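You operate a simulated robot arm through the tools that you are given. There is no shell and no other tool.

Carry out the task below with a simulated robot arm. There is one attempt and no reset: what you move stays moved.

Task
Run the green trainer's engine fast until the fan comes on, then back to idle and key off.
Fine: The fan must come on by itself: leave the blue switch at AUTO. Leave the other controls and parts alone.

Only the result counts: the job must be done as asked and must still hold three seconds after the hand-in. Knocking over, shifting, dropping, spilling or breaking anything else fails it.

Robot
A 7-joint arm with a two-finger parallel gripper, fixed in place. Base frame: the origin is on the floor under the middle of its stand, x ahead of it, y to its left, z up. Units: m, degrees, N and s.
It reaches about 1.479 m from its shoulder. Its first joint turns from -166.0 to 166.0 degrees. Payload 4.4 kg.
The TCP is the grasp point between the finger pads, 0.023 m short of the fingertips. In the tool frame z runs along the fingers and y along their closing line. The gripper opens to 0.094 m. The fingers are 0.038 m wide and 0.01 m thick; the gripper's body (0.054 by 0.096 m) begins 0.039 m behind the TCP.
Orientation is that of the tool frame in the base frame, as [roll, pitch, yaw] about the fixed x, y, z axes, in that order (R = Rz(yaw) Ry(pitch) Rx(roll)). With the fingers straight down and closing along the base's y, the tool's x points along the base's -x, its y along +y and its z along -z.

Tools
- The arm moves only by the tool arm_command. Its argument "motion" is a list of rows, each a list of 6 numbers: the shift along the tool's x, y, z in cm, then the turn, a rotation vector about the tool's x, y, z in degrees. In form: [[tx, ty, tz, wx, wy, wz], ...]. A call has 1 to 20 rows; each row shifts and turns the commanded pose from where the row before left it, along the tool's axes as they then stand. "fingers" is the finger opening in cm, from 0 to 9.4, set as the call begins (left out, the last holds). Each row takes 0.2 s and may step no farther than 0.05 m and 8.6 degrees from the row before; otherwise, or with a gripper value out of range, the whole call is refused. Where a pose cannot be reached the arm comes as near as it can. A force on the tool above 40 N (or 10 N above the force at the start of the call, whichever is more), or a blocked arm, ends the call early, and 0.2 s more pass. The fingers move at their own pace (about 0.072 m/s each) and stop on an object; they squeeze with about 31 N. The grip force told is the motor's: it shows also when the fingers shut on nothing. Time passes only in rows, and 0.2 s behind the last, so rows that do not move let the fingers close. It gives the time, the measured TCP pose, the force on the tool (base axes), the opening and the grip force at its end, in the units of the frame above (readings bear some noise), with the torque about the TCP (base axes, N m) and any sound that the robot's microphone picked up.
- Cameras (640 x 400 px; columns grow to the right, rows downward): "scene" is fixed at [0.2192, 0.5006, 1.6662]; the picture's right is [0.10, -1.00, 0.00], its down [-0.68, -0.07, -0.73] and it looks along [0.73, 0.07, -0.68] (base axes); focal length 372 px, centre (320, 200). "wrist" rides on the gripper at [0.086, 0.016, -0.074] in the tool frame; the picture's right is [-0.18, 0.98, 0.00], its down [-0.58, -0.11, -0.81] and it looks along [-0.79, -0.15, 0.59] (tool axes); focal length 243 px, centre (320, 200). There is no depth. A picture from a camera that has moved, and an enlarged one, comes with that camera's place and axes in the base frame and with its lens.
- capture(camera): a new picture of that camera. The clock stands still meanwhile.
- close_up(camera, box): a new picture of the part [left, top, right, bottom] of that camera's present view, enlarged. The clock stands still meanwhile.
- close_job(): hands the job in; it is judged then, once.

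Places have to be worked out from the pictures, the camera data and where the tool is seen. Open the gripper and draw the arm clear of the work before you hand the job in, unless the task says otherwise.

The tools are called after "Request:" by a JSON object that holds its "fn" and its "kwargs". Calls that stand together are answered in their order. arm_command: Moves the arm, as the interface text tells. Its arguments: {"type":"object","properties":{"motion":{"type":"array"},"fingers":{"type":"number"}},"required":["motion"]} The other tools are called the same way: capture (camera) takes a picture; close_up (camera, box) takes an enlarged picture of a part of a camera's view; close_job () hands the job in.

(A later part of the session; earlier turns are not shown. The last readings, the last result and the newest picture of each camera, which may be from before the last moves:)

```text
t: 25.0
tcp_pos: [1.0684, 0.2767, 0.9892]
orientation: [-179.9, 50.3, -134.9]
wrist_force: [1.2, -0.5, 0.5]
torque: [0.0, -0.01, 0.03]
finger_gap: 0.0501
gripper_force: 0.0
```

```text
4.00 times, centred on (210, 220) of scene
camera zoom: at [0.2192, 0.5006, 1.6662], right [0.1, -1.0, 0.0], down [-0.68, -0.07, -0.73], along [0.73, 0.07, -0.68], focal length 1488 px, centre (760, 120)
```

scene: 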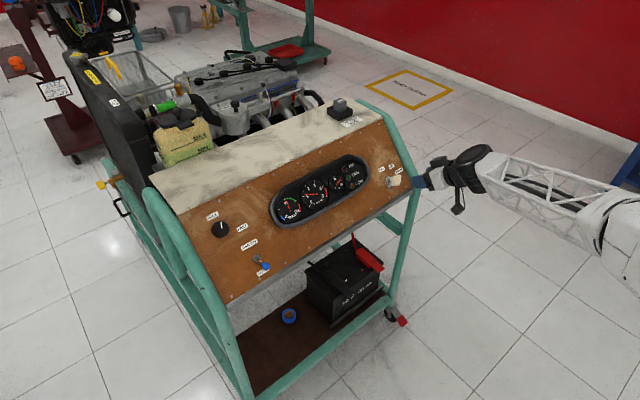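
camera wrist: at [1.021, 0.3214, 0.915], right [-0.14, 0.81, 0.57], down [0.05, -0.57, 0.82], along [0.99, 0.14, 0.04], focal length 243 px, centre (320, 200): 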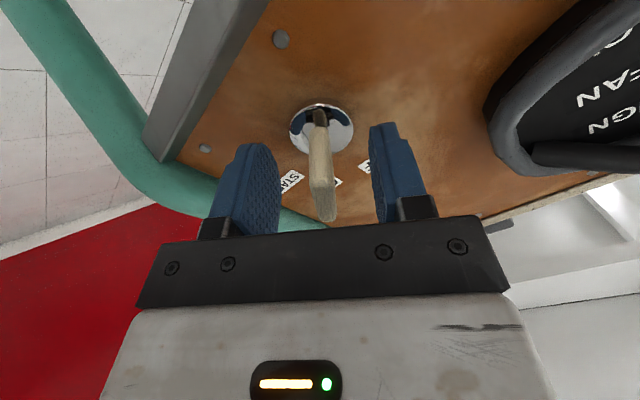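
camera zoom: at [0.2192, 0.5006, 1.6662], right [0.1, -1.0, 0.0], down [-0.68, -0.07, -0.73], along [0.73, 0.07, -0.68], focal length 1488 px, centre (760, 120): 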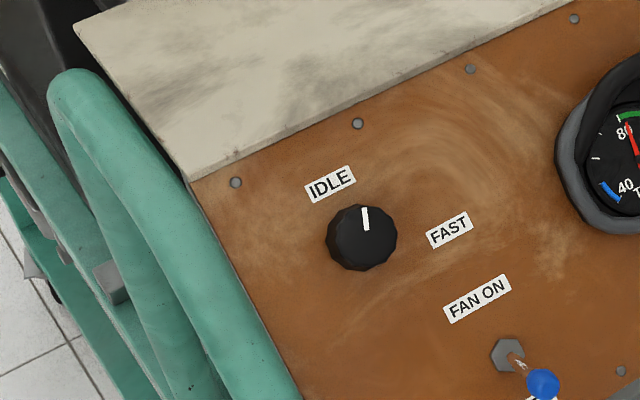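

Key slot now points at ON. I move across the panel at a 16 cm stand-off to in front of the knob, opening the fingers to 7.5 cm.

Request:
{"fn": "arm_command", "kwargs": {"motion": [[-0.88, 3.92, 0.08, 0, 0, 0], [-0.88, 3.92, 0.08, 0, 0, 0], [-0.88, 3.92, 0.08, 0, 0, 0], [-0.88, 3.92, 0.08, 0, 0, 0], [-0.88, 3.92, 0.08, 0, 0, 0], [-0.88, 3.92, 0.08, 0, 0, 0], [-0.88, 3.92, 0.08, 0, 0, 0], [-0.88, 3.92, 0.08, 0, 0, 0], [-0.88, 3.92, 0.08, 0, 0, 0], [-0.88, 3.92, 0.08, 0, 0, 0], [-0.88, 3.92, 0.08, 0, 0, 0], [-0.88, 3.92, 0.08, 0, 0, 0], [-0.88, 3.92, 0.08, 0, 0, 0], [-0.88, 3.92, 0.08, 0, 0, 0], [0, 0, 0, 0, 0, 0]], "fingers": 7.5}}

Request:
{"fn": "capture", "kwargs": {"camera": "wrist"}}

Request:
{"fn": "capture", "kwargs": {"camera": "scene"}}

```text
t: 28.2
tcp_pos: [0.7444, 0.7254, 1.0789]
orientation: [-179.9, 50.3, -135.0]
wrist_force: [0.9, 0.5, 0.5]
torque: [0.01, -0.02, -0.03]
finger_gap: 0.075
gripper_force: 0.1
```

```text
taken
camera wrist: at [0.6538, 0.6579, 1.0598], right [-0.61, 0.78, 0.14], down [-0.1, -0.25, 0.96], along [0.79, 0.57, 0.23], focal length 243 px, centre (320, 200)
```

wrist: 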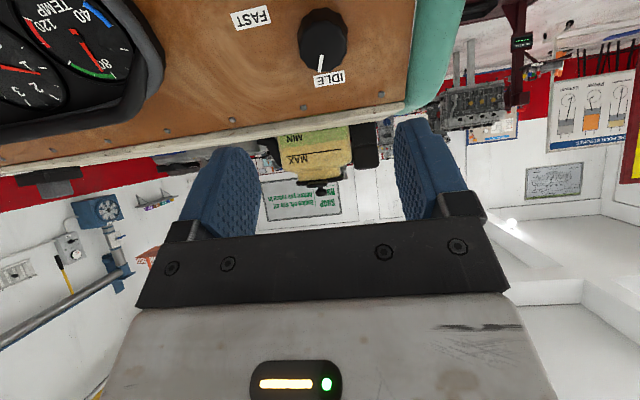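

```text
taken
```

scene: 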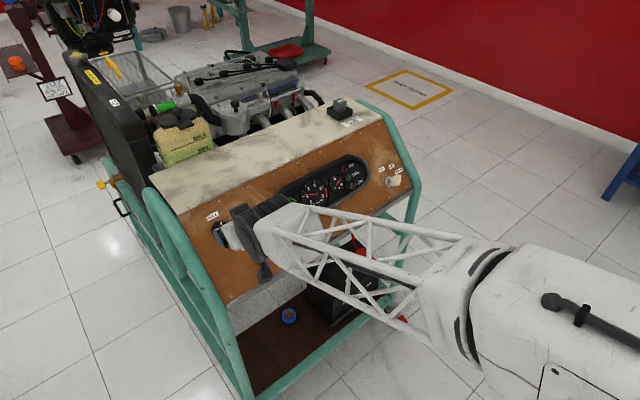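

The knob is in view and the scene camera still sees the tach and lamps. I zoom to measure the knob in the tool frame and its pointer.

Request:
{"fn": "close_up", "kwargs": {"camera": "wrist", "box": [256, 0, 400, 90]}}

Request:
{"fn": "close_up", "kwargs": {"camera": "scene", "box": [260, 140, 420, 240]}}

```text
4.44 times, centred on (328, 45) of wrist
camera zoom: at [0.6538, 0.6579, 1.0598], right [-0.61, 0.78, 0.14], down [-0.1, -0.25, 0.96], along [0.79, 0.57, 0.23], focal length 1078 px, centre (284, 889)
```

zoom: 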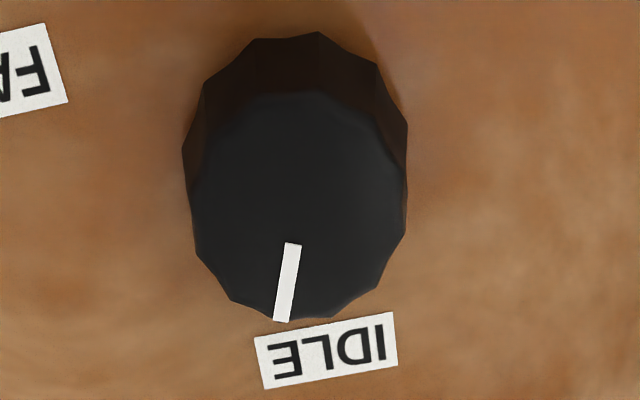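

```text
4.00 times, centred on (340, 190) of scene
camera zoom: at [0.2192, 0.5006, 1.6662], right [0.1, -1.0, 0.0], down [-0.68, -0.07, -0.73], along [0.73, 0.07, -0.68], focal length 1488 px, centre (240, 240)
```

zoom: 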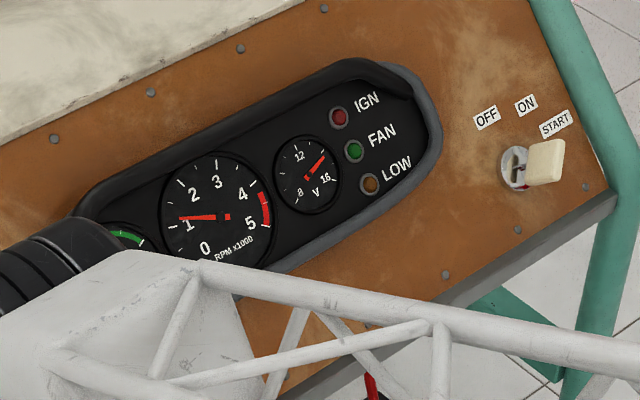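

Pointer is about 19° clockwise of straight up; IDLE label at 0°, FAST label at ~115°. Knob axis is at tool (+0.2, +0.27) cm with its face 14 cm ahead. I align, pre-twist −60° to have turning range, and advance 7 cm.

Request:
{"fn": "arm_command", "kwargs": {"motion": [[0.2, 0.27, 0, 0, 0, 0], [0, 0, 0, 0, 0, -7.5], [0, 0, 0, 0, 0, -7.5], [0, 0, 0, 0, 0, -7.5], [0, 0, 0, 0, 0, -7.5], [0, 0, 0, 0, 0, -7.5], [0, 0, 0, 0, 0, -7.5], [0, 0, 0, 0, 0, -7.5], [0, 0, 0, 0, 0, -7.5], [0, 0, 2.5, 0, 0, 0], [0, 0, 2.5, 0, 0, 0], [0, 0, 2, 0, 0, 0], [0, 0, 0, 0, 0, 0]]}}

Request:
{"fn": "capture", "kwargs": {"camera": "wrist"}}

Request:
{"fn": "capture", "kwargs": {"camera": "scene"}}

```text
t: 31.0
tcp_pos: [0.7805, 0.7664, 1.0318]
orientation: [-133.7, 22.6, -65.2]
wrist_force: [1.1, -0.8, -1.5]
torque: [0.0, 0.01, -0.04]
finger_gap: 0.075
gripper_force: 0.1
```

```text
taken
camera wrist: at [0.7611, 0.6521, 1.0345], right [-0.8, 0.12, -0.58], down [-0.58, 0.05, 0.81], along [0.13, 0.99, 0.03], focal length 243 px, centre (320, 200)
```

wrist: 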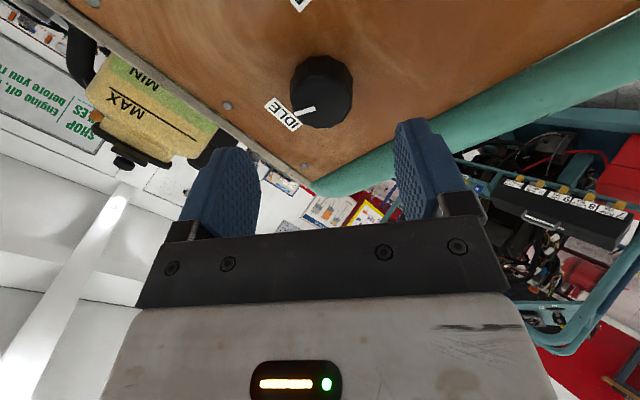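

```text
taken
```

scene: 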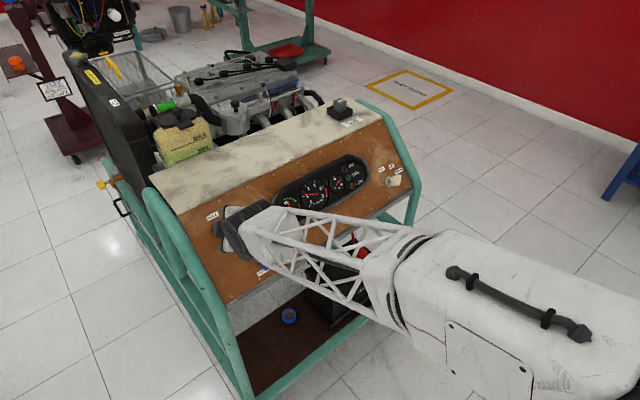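

Request:
{"fn": "close_up", "kwargs": {"camera": "wrist", "box": [256, 50, 384, 130]}}

```text
5.00 times, centred on (320, 90) of wrist
camera zoom: at [0.7611, 0.6521, 1.0345], right [-0.8, 0.12, -0.58], down [-0.58, 0.05, 0.81], along [0.13, 0.99, 0.03], focal length 1213 px, centre (320, 750)
```

zoom: 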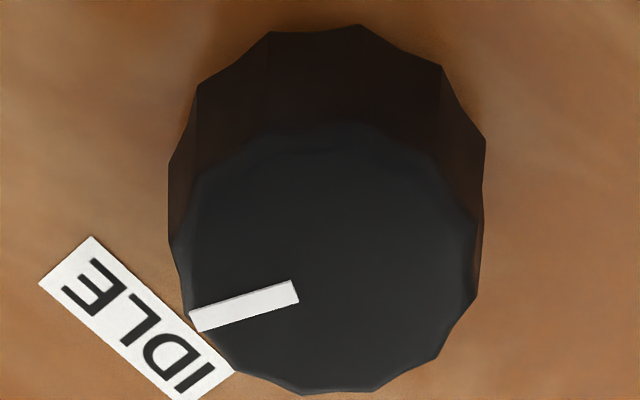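

Knob is centred (face ~6.9 cm, panel ~8.2 cm ahead). I advance 5.5 cm so the fingertips stop about 4 mm off the panel.

Request:
{"fn": "arm_command", "kwargs": {"motion": [[0, 0, 2, 0, 0, 0], [0, 0, 2, 0, 0, 0], [0, 0, 1, 0, 0, 0], [0, 0, 0.5, 0, 0, 0], [0, 0, 0, 0, 0, 0]]}}

Request:
{"fn": "capture", "kwargs": {"camera": "wrist"}}

Request:
{"fn": "close_up", "kwargs": {"camera": "scene", "box": [160, 170, 288, 250]}}

```text
t: 32.2
tcp_pos: [0.8085, 0.7958, 0.9965]
orientation: [-133.7, 22.7, -65.3]
wrist_force: [0.7, -0.8, 0.1]
torque: [0.01, -0.02, -0.01]
finger_gap: 0.0752
gripper_force: 0.2
```

```text
taken
camera wrist: at [0.789, 0.6817, 0.9992], right [-0.8, 0.12, -0.58], down [-0.58, 0.05, 0.81], along [0.13, 0.99, 0.03], focal length 243 px, centre (320, 200)
```

wrist: 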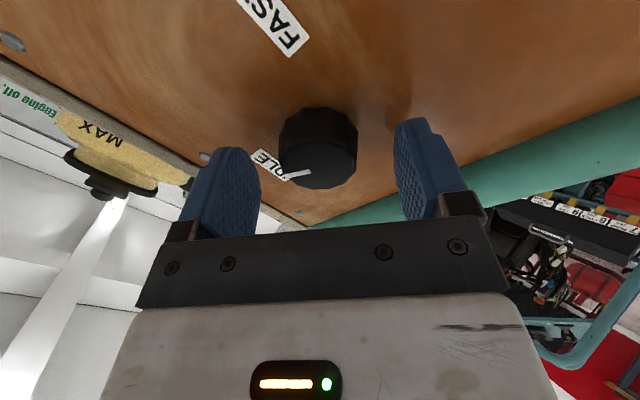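

```text
5.00 times, centred on (224, 210) of scene
camera zoom: at [0.2192, 0.5006, 1.6662], right [0.1, -1.0, 0.0], down [-0.68, -0.07, -0.73], along [0.73, 0.07, -0.68], focal length 1860 px, centre (800, 150)
```

zoom: 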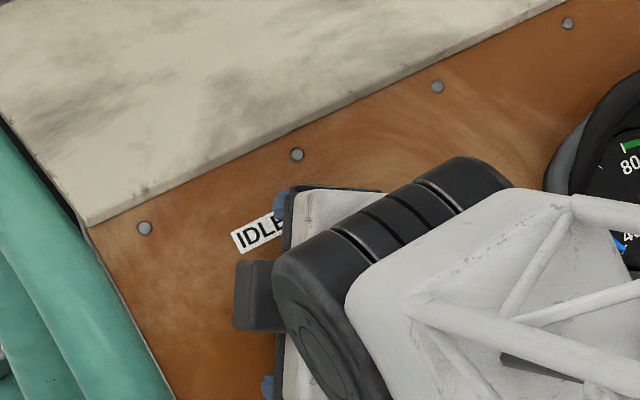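

Knob is centred between the pads. I close gently (3.2 cm command on a ~4 cm knob) to keep the squeeze moderate.

Request:
{"fn": "arm_command", "kwargs": {"motion": [[0, 0, 0, 0, 0, 0], [0, 0, 0, 0, 0, 0], [0, 0, 0, 0, 0, 0]], "fingers": 3.2}}

Request:
{"fn": "capture", "kwargs": {"camera": "wrist"}}

```text
t: 33.0
tcp_pos: [0.8089, 0.7957, 0.9965]
orientation: [-133.7, 22.6, -65.3]
wrist_force: [8.7, 4.6, 0.7]
torque: [0.2, -0.25, -0.01]
finger_gap: 0.0402
gripper_force: 44.9
```

```text
taken
camera wrist: at [0.7893, 0.6817, 0.9994], right [-0.8, 0.12, -0.58], down [-0.58, 0.05, 0.81], along [0.13, 0.99, 0.03], focal length 243 px, centre (320, 200)
```

wrist: 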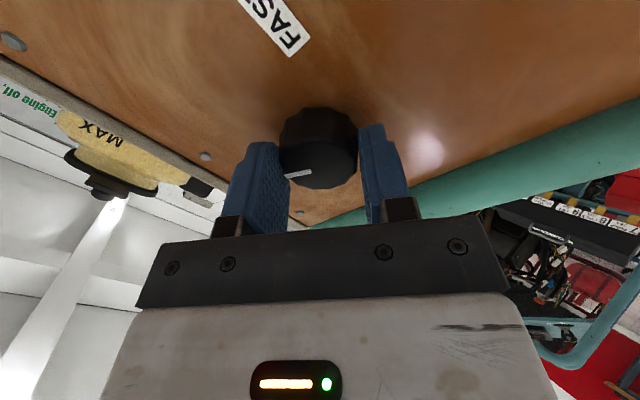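

Grip is saturated at ~45; I relax the command to 3.7 cm for less side load, then turn clockwise 30° and check that the pointer and rpm follow.

Request:
{"fn": "arm_command", "kwargs": {"motion": [[0, 0, 0, 0, 0, 0], [0, 0, 0, 0, 0, 5], [0, 0, 0, 0, 0, 5], [0, 0, 0, 0, 0, 5], [0, 0, 0, 0, 0, 5], [0, 0, 0, 0, 0, 5], [0, 0, 0, 0, 0, 5], [0, 0, 0, 0, 0, 0]], "fingers": 3.7}}

Request:
{"fn": "capture", "kwargs": {"camera": "wrist"}}

Request:
{"fn": "close_up", "kwargs": {"camera": "scene", "box": [260, 140, 420, 240]}}

```text
t: 34.6
tcp_pos: [0.8088, 0.7964, 0.9959]
orientation: [-148.6, 41.4, -92.5]
wrist_force: [-5.2, -12.3, 4.4]
torque: [-0.46, 0.11, -0.3]
finger_gap: 0.0399
gripper_force: 44.8
stopped in row 8: the force on the tool passed its limit at 43 N (the readings are from after the stop); the commanded pose is now the measured one
```

```text
taken
camera wrist: at [0.752, 0.6964, 0.9804], right [-0.82, 0.51, -0.26], down [-0.33, -0.04, 0.94], along [0.47, 0.86, 0.21], focal length 243 px, centre (320, 200)
```

wrist: 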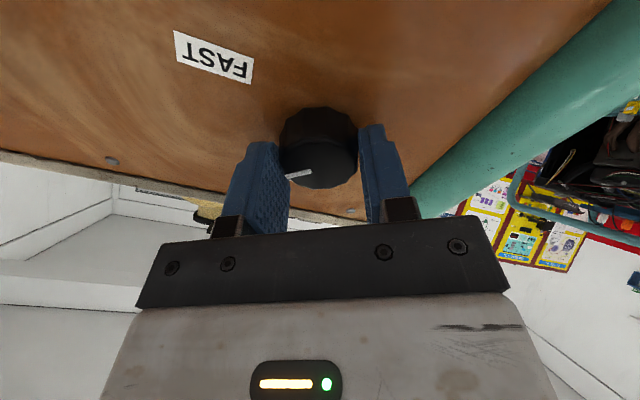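

```text
4.00 times, centred on (340, 190) of scene
camera zoom: at [0.2192, 0.5006, 1.6662], right [0.1, -1.0, 0.0], down [-0.68, -0.07, -0.73], along [0.73, 0.07, -0.68], focal length 1488 px, centre (240, 240)
```

zoom: 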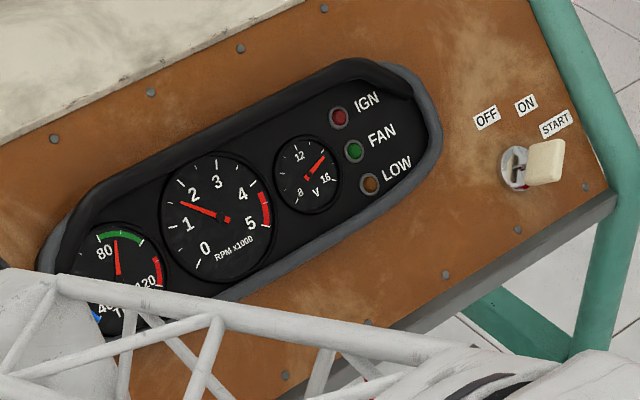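

The pointer follows, rpm rose to ~1700 and temperature to ~85. Side load built up from a slight axis offset, so I release briefly to re-measure the centring.

Request:
{"fn": "arm_command", "kwargs": {"motion": [[0, 0, 0, 0, 0, 0], [0, 0, 0, 0, 0, 0]], "fingers": 5}}

Request:
{"fn": "close_up", "kwargs": {"camera": "wrist", "box": [240, 90, 400, 190]}}

Request:
{"fn": "close_up", "kwargs": {"camera": "scene", "box": [260, 140, 420, 240]}}

```text
t: 35.2
tcp_pos: [0.8093, 0.7971, 0.9974]
orientation: [-148.6, 41.5, -92.5]
wrist_force: [-0.8, 0.5, -0.4]
torque: [-0.01, 0.0, 0.0]
finger_gap: 0.0501
gripper_force: 0.1
```

```text
4.00 times, centred on (320, 140) of wrist
camera zoom: at [0.752, 0.6969, 0.9799], right [-0.82, 0.51, -0.26], down [-0.33, -0.04, 0.94], along [0.47, 0.86, 0.21], focal length 970 px, centre (320, 440)
```

zoom: 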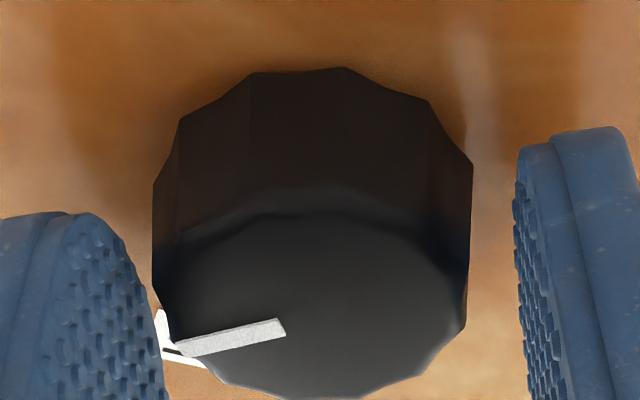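

```text
4.00 times, centred on (340, 190) of scene
camera zoom: at [0.2192, 0.5006, 1.6662], right [0.1, -1.0, 0.0], down [-0.68, -0.07, -0.73], along [0.73, 0.07, -0.68], focal length 1488 px, centre (240, 240)
```

zoom: 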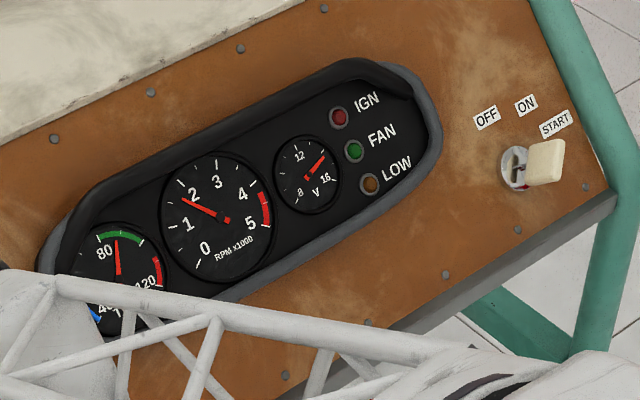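

RPM holds at ~1750 with the knob free. The knob axis is about 1 mm off in −y; I correct, re-grip more lightly (3.9) and turn another 35°.

Request:
{"fn": "arm_command", "kwargs": {"motion": [[-0.05, -0.1, 0, 0, 0, 0], [0, 0, 0, 0, 0, 0]], "fingers": 3.9}}

Request:
{"fn": "arm_command", "kwargs": {"motion": [[0, 0, 0, 0, 0, 5], [0, 0, 0, 0, 0, 5], [0, 0, 0, 0, 0, 5], [0, 0, 0, 0, 0, 5], [0, 0, 0, 0, 0, 5], [0, 0, 0, 0, 0, 5], [0, 0, 0, 0, 0, 0]]}}

Request:
{"fn": "close_up", "kwargs": {"camera": "scene", "box": [260, 140, 420, 240]}}

Request:
{"fn": "capture", "kwargs": {"camera": "wrist"}}

```text
t: 35.9
tcp_pos: [0.8091, 0.7973, 0.9969]
orientation: [-148.7, 41.4, -92.4]
wrist_force: [-13.4, -14.0, 1.4]
torque: [-0.16, 0.14, 0.0]
finger_gap: 0.04
gripper_force: 45.2
```

```text
t: 37.5
tcp_pos: [0.8103, 0.7967, 0.9987]
orientation: [-179.5, 50.4, -134.5]
wrist_force: [1.5, -2.6, 2.0]
torque: [-0.05, -0.11, -0.04]
finger_gap: 0.0406
gripper_force: 1.7
```

```text
4.00 times, centred on (340, 190) of scene
camera zoom: at [0.2192, 0.5006, 1.6662], right [0.1, -1.0, 0.0], down [-0.68, -0.07, -0.73], along [0.73, 0.07, -0.68], focal length 1488 px, centre (240, 240)
```

zoom: 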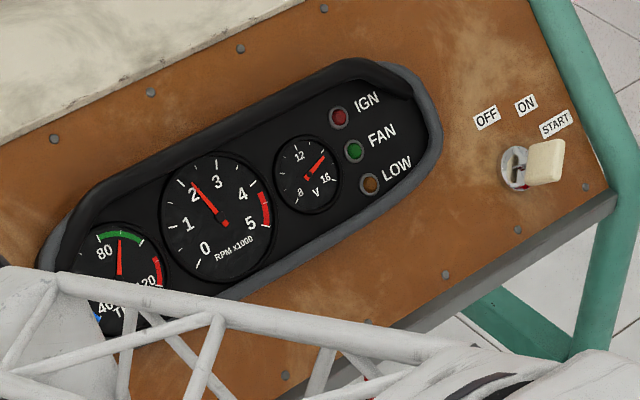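

```text
taken
camera wrist: at [0.7194, 0.7273, 0.9783], right [-0.61, 0.78, 0.14], down [-0.1, -0.25, 0.96], along [0.78, 0.58, 0.23], focal length 243 px, centre (320, 200)
```

wrist: 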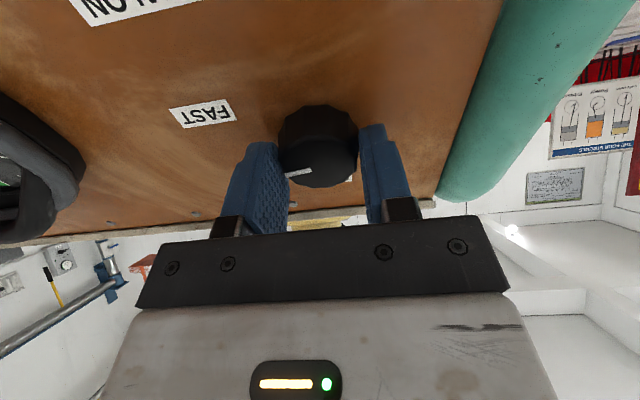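

Knob follows without side load; rpm ~2250, temperature rising. I continue turning toward FAST (about 36° more).

Request:
{"fn": "arm_command", "kwargs": {"motion": [[0, 0, 0, 0, 0, 5], [0, 0, 0, 0, 0, 5], [0, 0, 0, 0, 0, 5], [0, 0, 0, 0, 0, 5], [0, 0, 0, 0, 0, 5], [0, 0, 0, 0, 0, 5], [0, 0, 0, 0, 0, 0]]}}

Request:
{"fn": "close_up", "kwargs": {"camera": "scene", "box": [260, 140, 420, 240]}}

Request:
{"fn": "capture", "kwargs": {"camera": "wrist"}}

```text
t: 39.0
tcp_pos: [0.8101, 0.7951, 0.9973]
orientation: [149.3, 42.0, -176.7]
wrist_force: [-1.0, -5.4, 0.2]
torque: [-0.12, -0.05, -0.11]
finger_gap: 0.041
gripper_force: 2.2
```

```text
4.00 times, centred on (340, 190) of scene
camera zoom: at [0.2192, 0.5006, 1.6662], right [0.1, -1.0, 0.0], down [-0.68, -0.07, -0.73], along [0.73, 0.07, -0.68], focal length 1488 px, centre (240, 240)
```

zoom: 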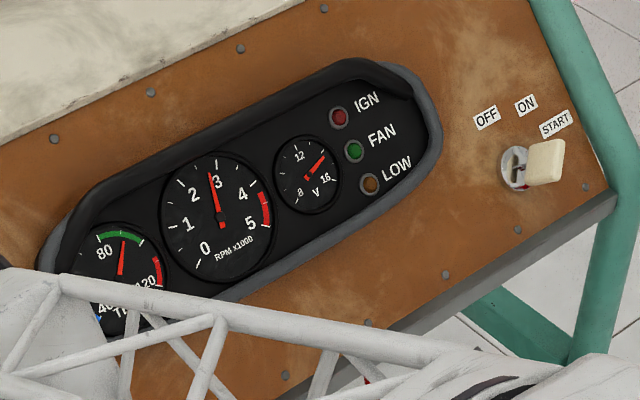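

```text
taken
camera wrist: at [0.6988, 0.7643, 0.9924], right [-0.25, 0.83, 0.5], down [0.03, -0.5, 0.86], along [0.97, 0.23, 0.1], focal length 243 px, centre (320, 200)
```

wrist: 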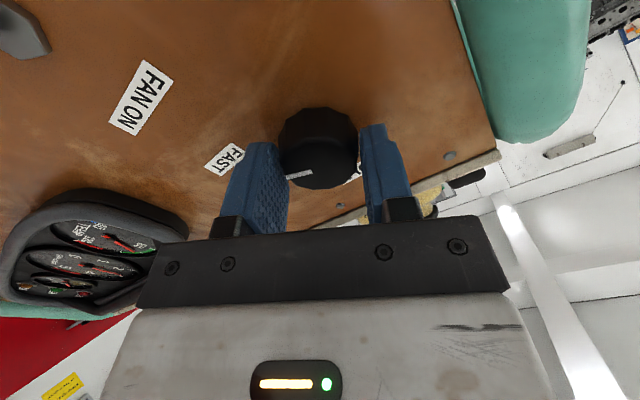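

RPM ~2850, temperature climbing; pointer about 109°. I turn another ~12° toward the FAST mark and then hold to let it warm.

Request:
{"fn": "arm_command", "kwargs": {"motion": [[0, 0, 0, 0, 0, 4], [0, 0, 0, 0, 0, 4], [0, 0, 0, 0, 0, 4], [0, 0, 0, 0, 0, 0], [0, 0, 0, 0, 0, 0]]}}

Request:
{"fn": "close_up", "kwargs": {"camera": "scene", "box": [260, 140, 420, 240]}}

Request:
{"fn": "capture", "kwargs": {"camera": "wrist"}}

```text
t: 40.2
tcp_pos: [0.8097, 0.7954, 0.9975]
orientation: [141.5, 35.2, 170.6]
wrist_force: [3.6, -7.9, -0.9]
torque: [-0.25, -0.1, -0.07]
finger_gap: 0.0424
gripper_force: 3.7
```

```text
4.00 times, centred on (340, 190) of scene
camera zoom: at [0.2192, 0.5006, 1.6662], right [0.1, -1.0, 0.0], down [-0.68, -0.07, -0.73], along [0.73, 0.07, -0.68], focal length 1488 px, centre (240, 240)
```

zoom: 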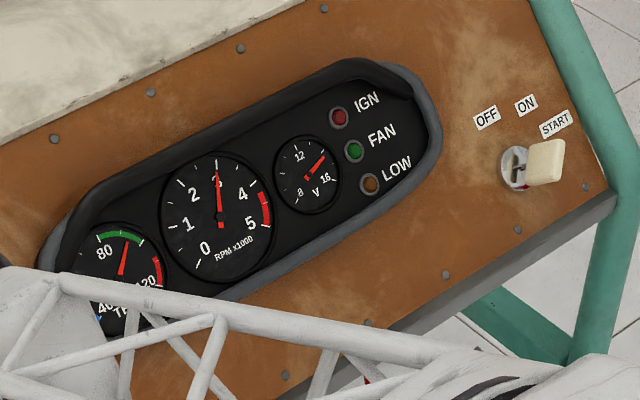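

```text
taken
camera wrist: at [0.6964, 0.7796, 1.003], right [-0.08, 0.79, 0.61], down [0.05, -0.61, 0.79], along [1.0, 0.09, 0.0], focal length 243 px, centre (320, 200)
```

wrist: 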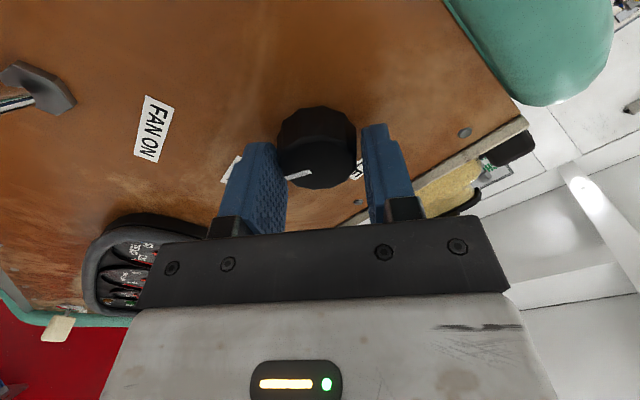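

RPM is at 3000 and the knob begins to resist, so it is at FAST. I hold still and let time pass while watching temperature and the FAN lamp.

Request:
{"fn": "arm_command", "kwargs": {"motion": [[0, 0, 0, 0, 0, 0], [0, 0, 0, 0, 0, 0], [0, 0, 0, 0, 0, 0], [0, 0, 0, 0, 0, 0], [0, 0, 0, 0, 0, 0], [0, 0, 0, 0, 0, 0], [0, 0, 0, 0, 0, 0], [0, 0, 0, 0, 0, 0], [0, 0, 0, 0, 0, 0], [0, 0, 0, 0, 0, 0]]}}

Request:
{"fn": "close_up", "kwargs": {"camera": "scene", "box": [260, 140, 420, 240]}}

```text
t: 42.5
tcp_pos: [0.8105, 0.7957, 0.9988]
orientation: [141.4, 35.2, 170.7]
wrist_force: [4.5, -7.5, -1.1]
torque: [-0.19, -0.12, -0.1]
finger_gap: 0.0427
gripper_force: 4.3
```

```text
4.00 times, centred on (340, 190) of scene
camera zoom: at [0.2192, 0.5006, 1.6662], right [0.1, -1.0, 0.0], down [-0.68, -0.07, -0.73], along [0.73, 0.07, -0.68], focal length 1488 px, centre (240, 240)
```

zoom: 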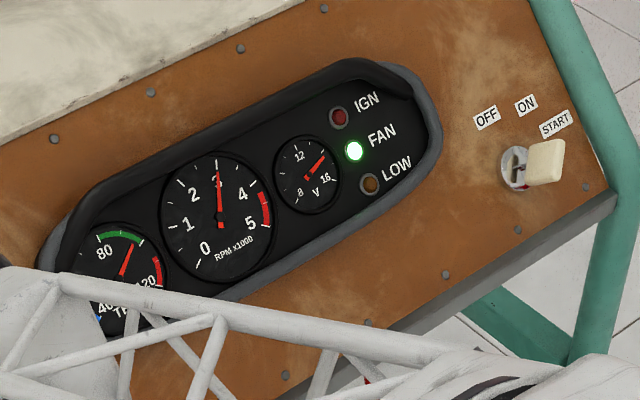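

The FAN lamp has come on by itself. Now I turn the knob back counter-clockwise toward IDLE, in a first stretch of about 60°.

Request:
{"fn": "arm_command", "kwargs": {"motion": [[0, 0, 0, 0, 0, -5], [0, 0, 0, 0, 0, -5], [0, 0, 0, 0, 0, -5], [0, 0, 0, 0, 0, -5], [0, 0, 0, 0, 0, -5], [0, 0, 0, 0, 0, -5], [0, 0, 0, 0, 0, -5], [0, 0, 0, 0, 0, -5], [0, 0, 0, 0, 0, -5], [0, 0, 0, 0, 0, -5], [0, 0, 0, 0, 0, -5], [0, 0, 0, 0, 0, -5], [0, 0, 0, 0, 0, 0]]}}

Request:
{"fn": "close_up", "kwargs": {"camera": "scene", "box": [260, 140, 420, 240]}}

Request:
{"fn": "capture", "kwargs": {"camera": "wrist"}}

```text
t: 45.2
tcp_pos: [0.8094, 0.7955, 0.9977]
orientation: [-159.2, 46.8, -107.5]
wrist_force: [-13.1, -10.1, 3.6]
torque: [-0.05, 0.09, 0.01]
finger_gap: 0.04
gripper_force: 45.7
```

```text
4.00 times, centred on (340, 190) of scene
camera zoom: at [0.2192, 0.5006, 1.6662], right [0.1, -1.0, 0.0], down [-0.68, -0.07, -0.73], along [0.73, 0.07, -0.68], focal length 1488 px, centre (240, 240)
```

zoom: 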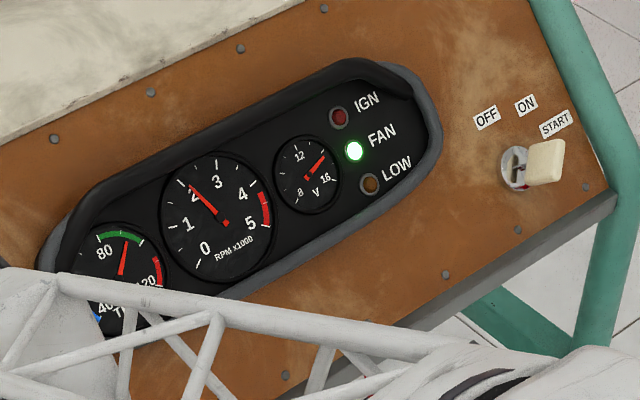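

```text
taken
camera wrist: at [0.7378, 0.7069, 0.9773], right [-0.76, 0.64, -0.11], down [-0.23, -0.12, 0.97], along [0.61, 0.76, 0.24], focal length 243 px, centre (320, 200)
```

wrist: 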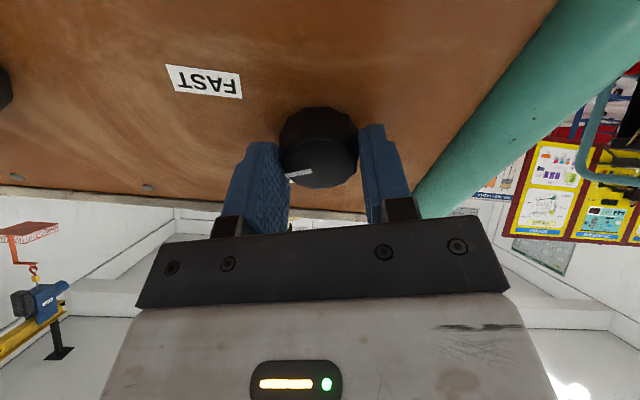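

RPM is down to ~2100 with the fan still on. I continue another 30° toward IDLE.

Request:
{"fn": "arm_command", "kwargs": {"motion": [[0, 0, 0, 0, 0, -5], [0, 0, 0, 0, 0, -5], [0, 0, 0, 0, 0, -5], [0, 0, 0, 0, 0, -5], [0, 0, 0, 0, 0, -5], [0, 0, 0, 0, 0, -5], [0, 0, 0, 0, 0, 0]], "fingers": 3.95}}

Request:
{"fn": "close_up", "kwargs": {"camera": "scene", "box": [260, 140, 420, 240]}}

Request:
{"fn": "capture", "kwargs": {"camera": "wrist"}}

```text
t: 46.9
tcp_pos: [0.8089, 0.7975, 0.9978]
orientation: [-137.9, 30.7, -74.5]
wrist_force: [-7.4, -0.9, -4.2]
torque: [-0.11, 0.18, 0.07]
finger_gap: 0.0432
gripper_force: 4.2
```

```text
4.00 times, centred on (340, 190) of scene
camera zoom: at [0.2192, 0.5006, 1.6662], right [0.1, -1.0, 0.0], down [-0.68, -0.07, -0.73], along [0.73, 0.07, -0.68], focal length 1488 px, centre (240, 240)
```

zoom: 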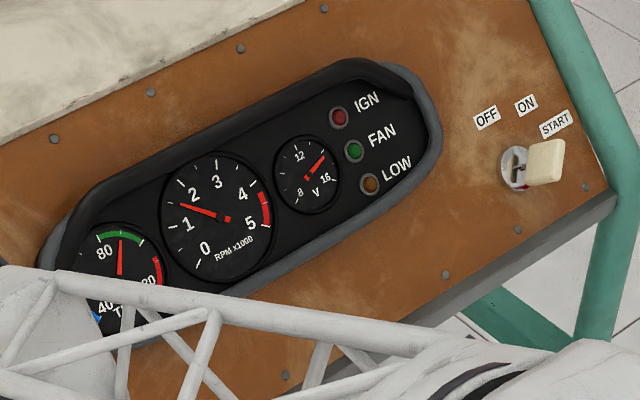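

```text
taken
camera wrist: at [0.776, 0.6858, 0.9913], right [-0.83, 0.28, -0.47], down [-0.48, 0.03, 0.87], along [0.26, 0.96, 0.11], focal length 243 px, centre (320, 200)
```

wrist: 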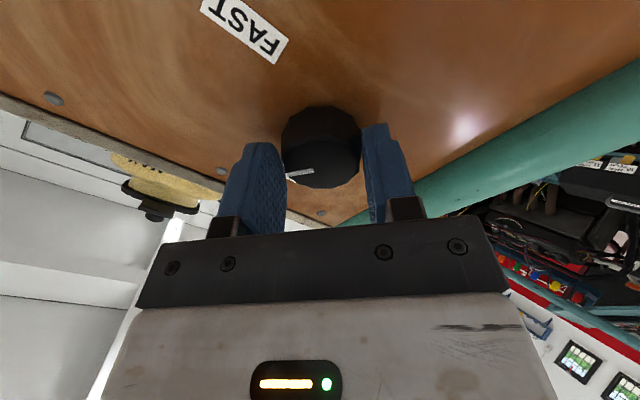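

The fan has cycled off again on its own after cooling; rpm ~1650. The pads have some slack, so I tighten slightly and keep turning toward IDLE.

Request:
{"fn": "arm_command", "kwargs": {"motion": [[0, 0, 0, 0, 0, -4], [0, 0, 0, 0, 0, -4], [0, 0, 0, 0, 0, -4], [0, 0, 0, 0, 0, -4], [0, 0, 0, 0, 0, 0]], "fingers": 3.8}}

Request:
{"fn": "close_up", "kwargs": {"camera": "scene", "box": [260, 140, 420, 240]}}

Request:
{"fn": "capture", "kwargs": {"camera": "wrist"}}

```text
t: 48.0
tcp_pos: [0.8094, 0.7963, 0.9981]
orientation: [-132.6, 19.3, -62.0]
wrist_force: [-5.2, -0.9, -6.7]
torque: [-0.09, 0.12, 0.04]
finger_gap: 0.0421
gripper_force: 4.5
```

```text
4.00 times, centred on (340, 190) of scene
camera zoom: at [0.2192, 0.5006, 1.6662], right [0.1, -1.0, 0.0], down [-0.68, -0.07, -0.73], along [0.73, 0.07, -0.68], focal length 1488 px, centre (240, 240)
```

zoom: 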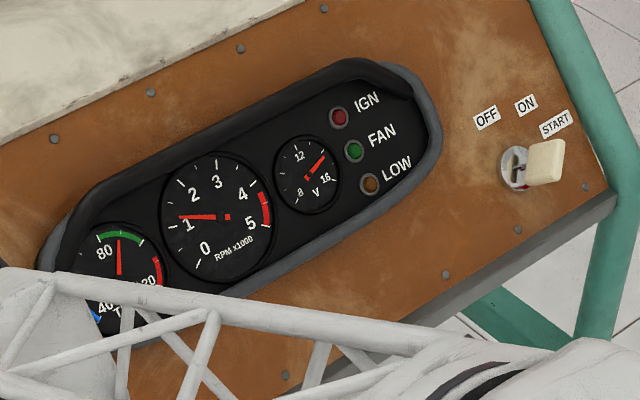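

```text
taken
camera wrist: at [0.7951, 0.6815, 1.0043], right [-0.78, 0.05, -0.62], down [-0.62, 0.06, 0.78], along [0.08, 1.0, -0.01], focal length 243 px, centre (320, 200)
```

wrist: 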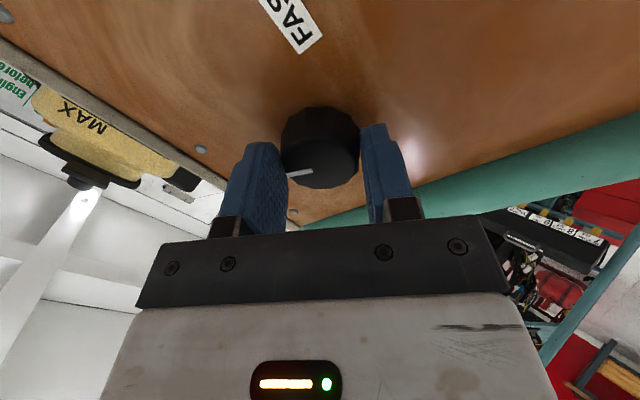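

RPM is back at ~1150, the starting value. I turn a little further to see whether there's a lower stop nearer the IDLE mark.

Request:
{"fn": "arm_command", "kwargs": {"motion": [[0, 0, 0, 0, 0, -4], [0, 0, 0, 0, 0, -4], [0, 0, 0, 0, 0, -4], [0, 0, 0, 0, 0, 0]]}}

Request:
{"fn": "close_up", "kwargs": {"camera": "scene", "box": [260, 140, 420, 240]}}

Request:
{"fn": "capture", "kwargs": {"camera": "wrist"}}

```text
t: 49.0
tcp_pos: [0.8092, 0.7971, 0.9973]
orientation: [-130.5, 10.2, -53.9]
wrist_force: [-14.2, -7.7, -4.5]
torque: [-0.28, 0.43, 0.03]
finger_gap: 0.0441
gripper_force: 7.0
```

```text
4.00 times, centred on (340, 190) of scene
camera zoom: at [0.2192, 0.5006, 1.6662], right [0.1, -1.0, 0.0], down [-0.68, -0.07, -0.73], along [0.73, 0.07, -0.68], focal length 1488 px, centre (240, 240)
```

zoom: 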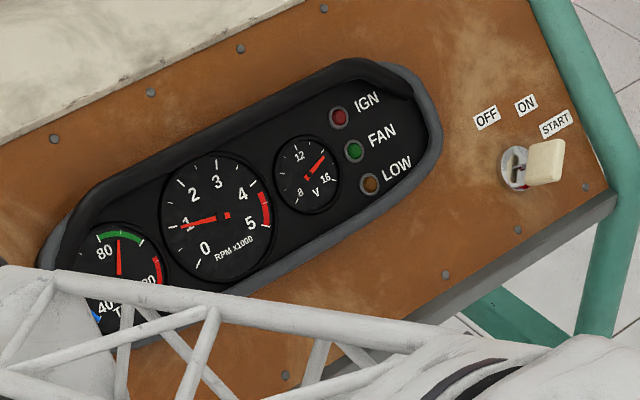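

```text
taken
camera wrist: at [0.8095, 0.6824, 1.0169], right [-0.7, -0.12, -0.7], down [-0.71, 0.05, 0.7], along [-0.05, 0.99, -0.12], focal length 243 px, centre (320, 200)
```

wrist: 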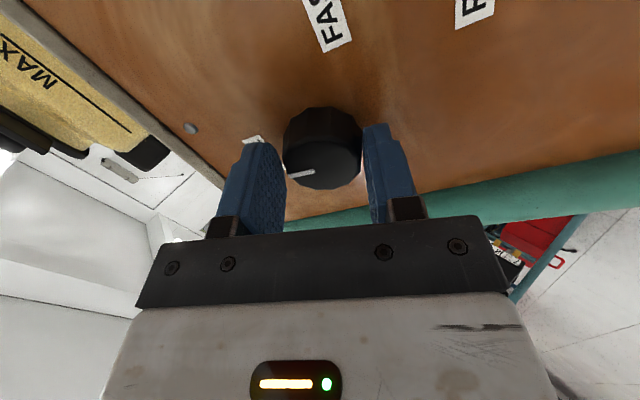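

RPM fell to ~1000, so the pointer is nearing the IDLE mark. I go a few more degrees to find the stop.

Request:
{"fn": "arm_command", "kwargs": {"motion": [[0, 0, 0, 0, 0, -3], [0, 0, 0, 0, 0, -3], [0, 0, 0, 0, 0, 0]]}}

Request:
{"fn": "close_up", "kwargs": {"camera": "scene", "box": [260, 140, 420, 240]}}

Request:
{"fn": "close_up", "kwargs": {"camera": "wrist", "box": [240, 90, 400, 190]}}

```text
t: 49.9
tcp_pos: [0.8091, 0.7957, 0.9978]
orientation: [-129.9, 5.7, -49.9]
wrist_force: [-14.4, -1.3, -10.1]
torque: [-0.05, 0.42, 0.01]
finger_gap: 0.0442
gripper_force: 7.2
```

```text
4.00 times, centred on (340, 190) of scene
camera zoom: at [0.2192, 0.5006, 1.6662], right [0.1, -1.0, 0.0], down [-0.68, -0.07, -0.73], along [0.73, 0.07, -0.68], focal length 1488 px, centre (240, 240)
```

zoom: 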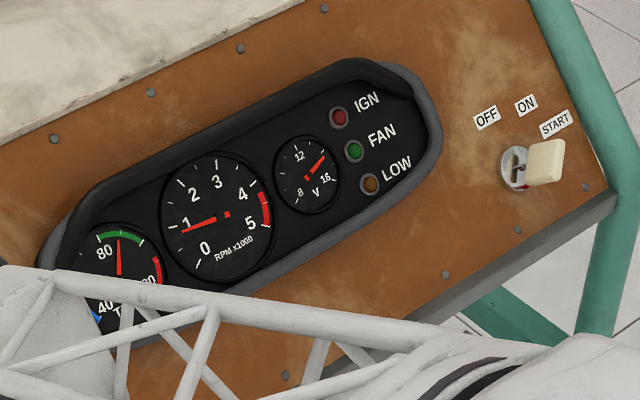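

```text
4.00 times, centred on (320, 140) of wrist
camera zoom: at [0.8159, 0.684, 1.0234], right [-0.65, -0.21, -0.73], down [-0.75, 0.04, 0.66], along [-0.1, 0.98, -0.19], focal length 970 px, centre (320, 440)
```

zoom: 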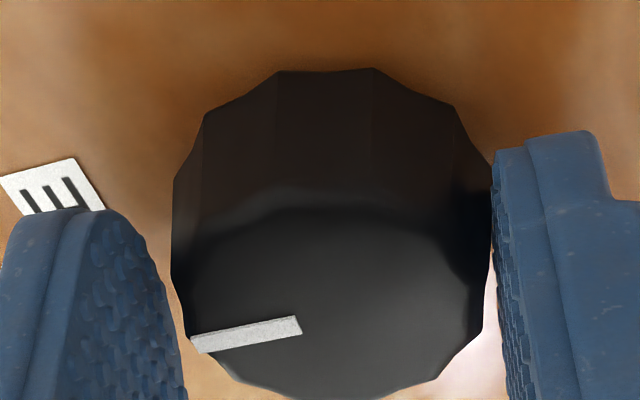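

RPM ~900 and the pointer should be about at the IDLE mark. I open the fingers and back out to look at it.

Request:
{"fn": "arm_command", "kwargs": {"motion": [[0, 0, 0, 0, 0, 0], [0, 0, 0, 0, 0, 0], [0, 0, -2, 0, 0, 0], [0, 0, -2, 0, 0, 0], [0, 0, -2, 0, 0, 0], [0, 0, 0, 0, 0, 0]], "fingers": 7.5}}

Request:
{"fn": "capture", "kwargs": {"camera": "wrist"}}

Request:
{"fn": "close_up", "kwargs": {"camera": "wrist", "box": [240, 40, 400, 140]}}

Request:
{"fn": "close_up", "kwargs": {"camera": "scene", "box": [260, 140, 420, 240]}}

```text
t: 51.2
tcp_pos: [0.777, 0.766, 1.034]
orientation: [-129.9, 5.8, -50.0]
wrist_force: [-0.8, 1.0, -0.7]
torque: [0.03, -0.02, 0.02]
finger_gap: 0.0749
gripper_force: 0.0
```

```text
taken
camera wrist: at [0.7832, 0.6518, 1.0609], right [-0.65, -0.21, -0.73], down [-0.75, 0.04, 0.66], along [-0.1, 0.98, -0.18], focal length 243 px, centre (320, 200)
```

wrist: 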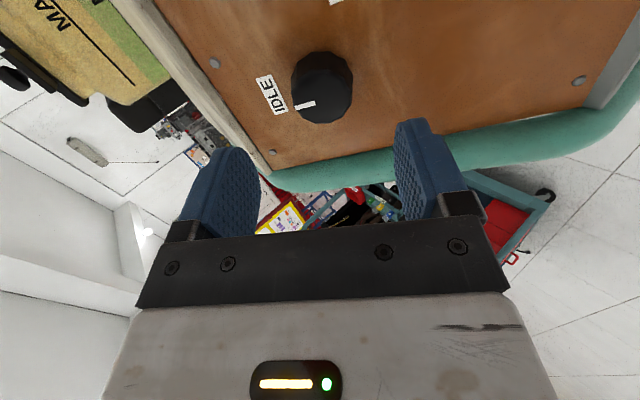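

```text
4.00 times, centred on (320, 90) of wrist
camera zoom: at [0.7832, 0.6518, 1.0609], right [-0.65, -0.21, -0.73], down [-0.75, 0.04, 0.66], along [-0.1, 0.98, -0.18], focal length 970 px, centre (320, 640)
```

zoom: 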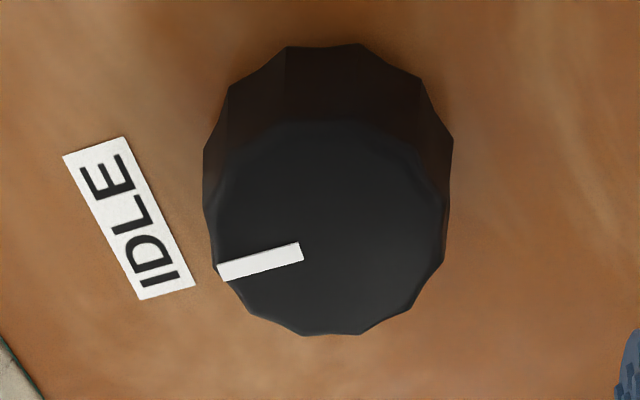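

```text
4.00 times, centred on (340, 190) of scene
camera zoom: at [0.2192, 0.5006, 1.6662], right [0.1, -1.0, 0.0], down [-0.68, -0.07, -0.73], along [0.73, 0.07, -0.68], focal length 1488 px, centre (240, 240)
```

zoom: 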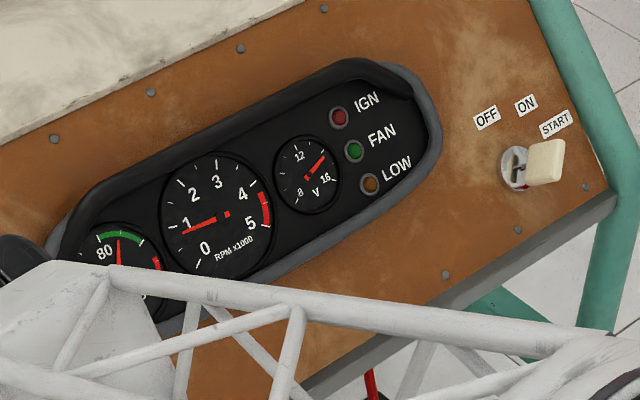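

The pointer now lines up with IDLE (about 0 to −5°). I zoom the tachometer to confirm idle speed.

Request:
{"fn": "close_up", "kwargs": {"camera": "scene", "box": [290, 170, 346, 205]}}

Request:
{"fn": "close_up", "kwargs": {"camera": "wrist", "box": [256, 60, 352, 120]}}

```text
11.43 times, centred on (318, 188) of scene
camera zoom: at [0.2192, 0.5006, 1.6662], right [0.1, -1.0, 0.0], down [-0.68, -0.07, -0.73], along [0.73, 0.07, -0.68], focal length 4251 px, centre (343, 343)
```

zoom: 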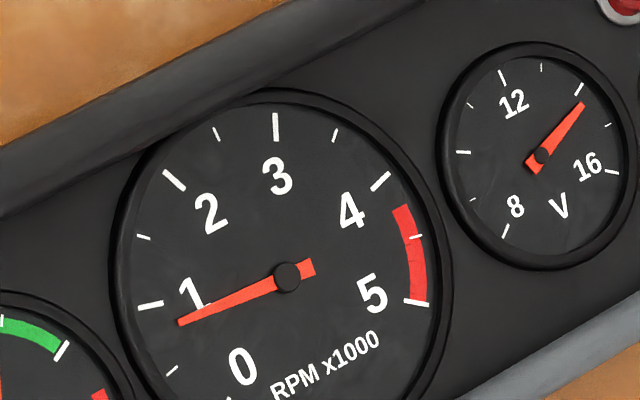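

```text
6.67 times, centred on (304, 90) of wrist
camera zoom: at [0.7832, 0.6518, 1.0609], right [-0.65, -0.21, -0.73], down [-0.75, 0.04, 0.66], along [-0.1, 0.98, -0.18], focal length 1618 px, centre (427, 933)
```

zoom: 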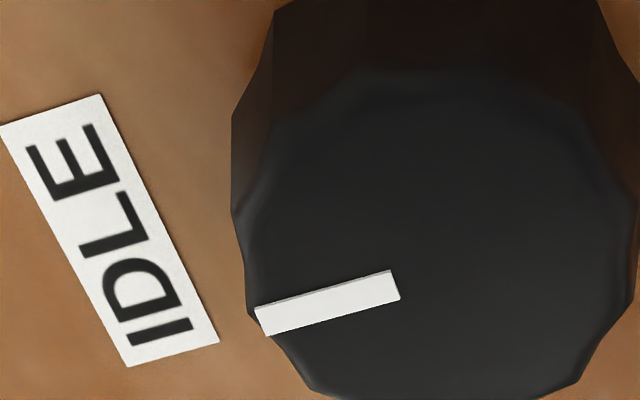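

The tach reads ~800 rpm: true idle. I back out further, untwist the hand to the square orientation, and prepare to return to the key.

Request:
{"fn": "arm_command", "kwargs": {"motion": [[0, 0, -2, 0, 0, 0], [0, 0, -3, 0, 0, 0], [0, 0, -3, 0, 0, 0], [0, 0, 0, 0, 0, 8.2], [0, 0, 0, 0, 0, 8.2], [0, 0, 0, 0, 0, 8.2], [0, 0, 0, 0, 0, 8.2], [0, 0, 0, 0, 0, 8.2], [0, 0, 0, 0, 0, 8.2], [0, 0, 0, 0, 0, 8.2], [0, 0, 0, 0, 0, 8.2], [0, 0, 0, 0, 0, 8.2], [0, 0, 0, 0, 0, 8.2], [0, 0, 0, 0, 0, 0]], "fingers": 5}}

```text
t: 54.2
tcp_pos: [0.7335, 0.72, 1.0857]
orientation: [-179.5, 50.3, -134.5]
wrist_force: [-0.6, -0.6, 0.8]
torque: [0.02, -0.02, 0.01]
finger_gap: 0.0498
gripper_force: 0.0
```

Square again. I move back across the panel to the key stand-off.

Request:
{"fn": "arm_command", "kwargs": {"motion": [[0.88, -3.93, 0.02, 0, 0, 0], [0.88, -3.93, 0.02, 0, 0, 0], [0.88, -3.93, 0.02, 0, 0, 0], [0.88, -3.93, 0.02, 0, 0, 0], [0.88, -3.93, 0.02, 0, 0, 0], [0.88, -3.93, 0.02, 0, 0, 0], [0.88, -3.93, 0.02, 0, 0, 0], [0.88, -3.93, 0.02, 0, 0, 0], [0.88, -3.93, 0.02, 0, 0, 0], [0.88, -3.93, 0.02, 0, 0, 0], [0.88, -3.93, 0.02, 0, 0, 0], [0.88, -3.93, 0.02, 0, 0, 0], [0.88, -3.93, 0.02, 0, 0, 0], [0.88, -3.93, 0.02, 0, 0, 0], [0, 0, 0, 0, 0, 0]]}}

Request:
{"fn": "capture", "kwargs": {"camera": "wrist"}}

Request:
{"fn": "capture", "kwargs": {"camera": "scene"}}

```text
t: 57.5
tcp_pos: [1.0724, 0.2768, 0.9932]
orientation: [-179.3, 50.3, -134.4]
wrist_force: [-1.0, -0.6, -0.2]
torque: [-0.02, 0.01, 0.0]
finger_gap: 0.0499
gripper_force: 0.1
```

```text
taken
camera wrist: at [0.981, 0.2087, 0.9741], right [-0.61, 0.78, 0.14], down [-0.1, -0.25, 0.96], along [0.78, 0.58, 0.23], focal length 243 px, centre (320, 200)
```

wrist: 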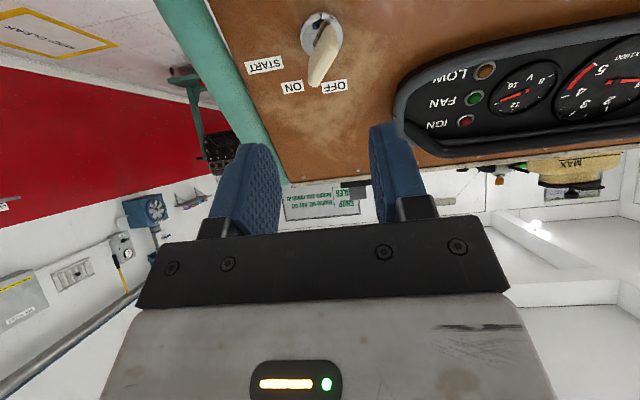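

```text
taken
```

scene: 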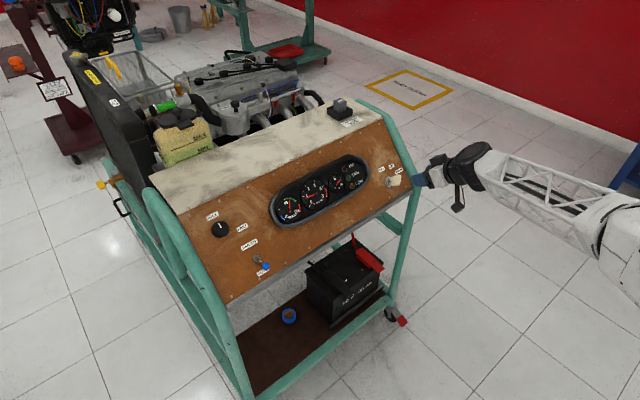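

I'm about (0.4, 0.3) cm off the key axis. I correct, twist +37° to match the key at ON, and advance 7 cm, then check alignment.

Request:
{"fn": "arm_command", "kwargs": {"motion": [[0.39, 0.28, 0, 0, 0, 0], [0, 0, 0, 0, 0, 7.5], [0, 0, 0, 0, 0, 7.5], [0, 0, 0, 0, 0, 7.5], [0, 0, 0, 0, 0, 7.5], [0, 0, 0, 0, 0, 7], [0, 0, 2.5, 0, 0, 0], [0, 0, 2.5, 0, 0, 0], [0, 0, 2, 0, 0, 0], [0, 0, 0, 0, 0, 0]]}}

Request:
{"fn": "capture", "kwargs": {"camera": "wrist"}}

Request:
{"fn": "close_up", "kwargs": {"camera": "wrist", "box": [240, 70, 400, 170]}}

Request:
{"fn": "close_up", "kwargs": {"camera": "scene", "box": [180, 180, 300, 290]}}

```text
t: 59.6
tcp_pos: [1.1074, 0.3164, 0.944]
orientation: [144.4, 38.2, 175.6]
wrist_force: [-0.6, -0.4, 1.7]
torque: [0.0, -0.01, -0.01]
finger_gap: 0.0499
gripper_force: 0.0
```

```text
taken
camera wrist: at [0.9933, 0.2942, 0.9452], right [-0.15, 0.81, 0.56], down [0.05, -0.56, 0.82], along [0.99, 0.15, 0.04], focal length 243 px, centre (320, 200)
```

wrist: 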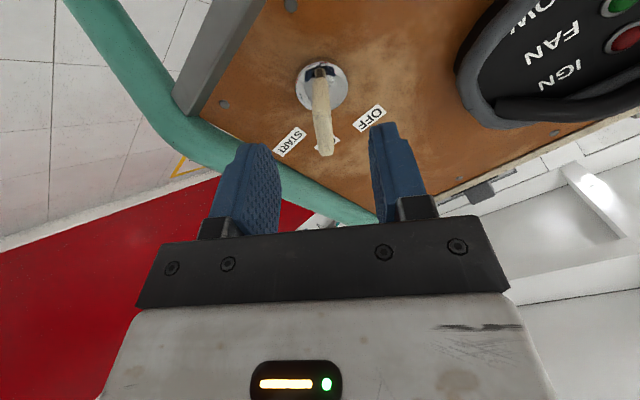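

```text
4.00 times, centred on (320, 120) of wrist
camera zoom: at [0.9933, 0.2942, 0.9452], right [-0.15, 0.81, 0.56], down [0.05, -0.56, 0.82], along [0.99, 0.15, 0.04], focal length 970 px, centre (320, 520)
```

zoom: 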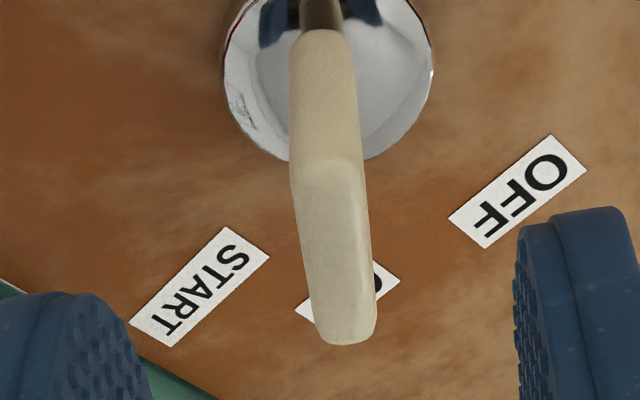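

```text
3.64 times, centred on (240, 235) of scene
camera zoom: at [0.2192, 0.5006, 1.6662], right [0.1, -1.0, 0.0], down [-0.68, -0.07, -0.73], along [0.73, 0.07, -0.68], focal length 1353 px, centre (611, 73)
```

zoom: 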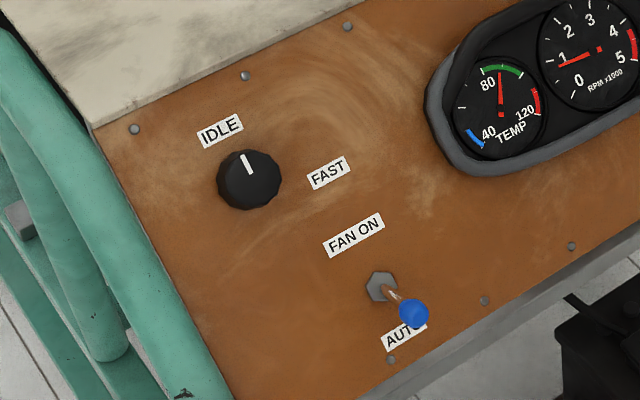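

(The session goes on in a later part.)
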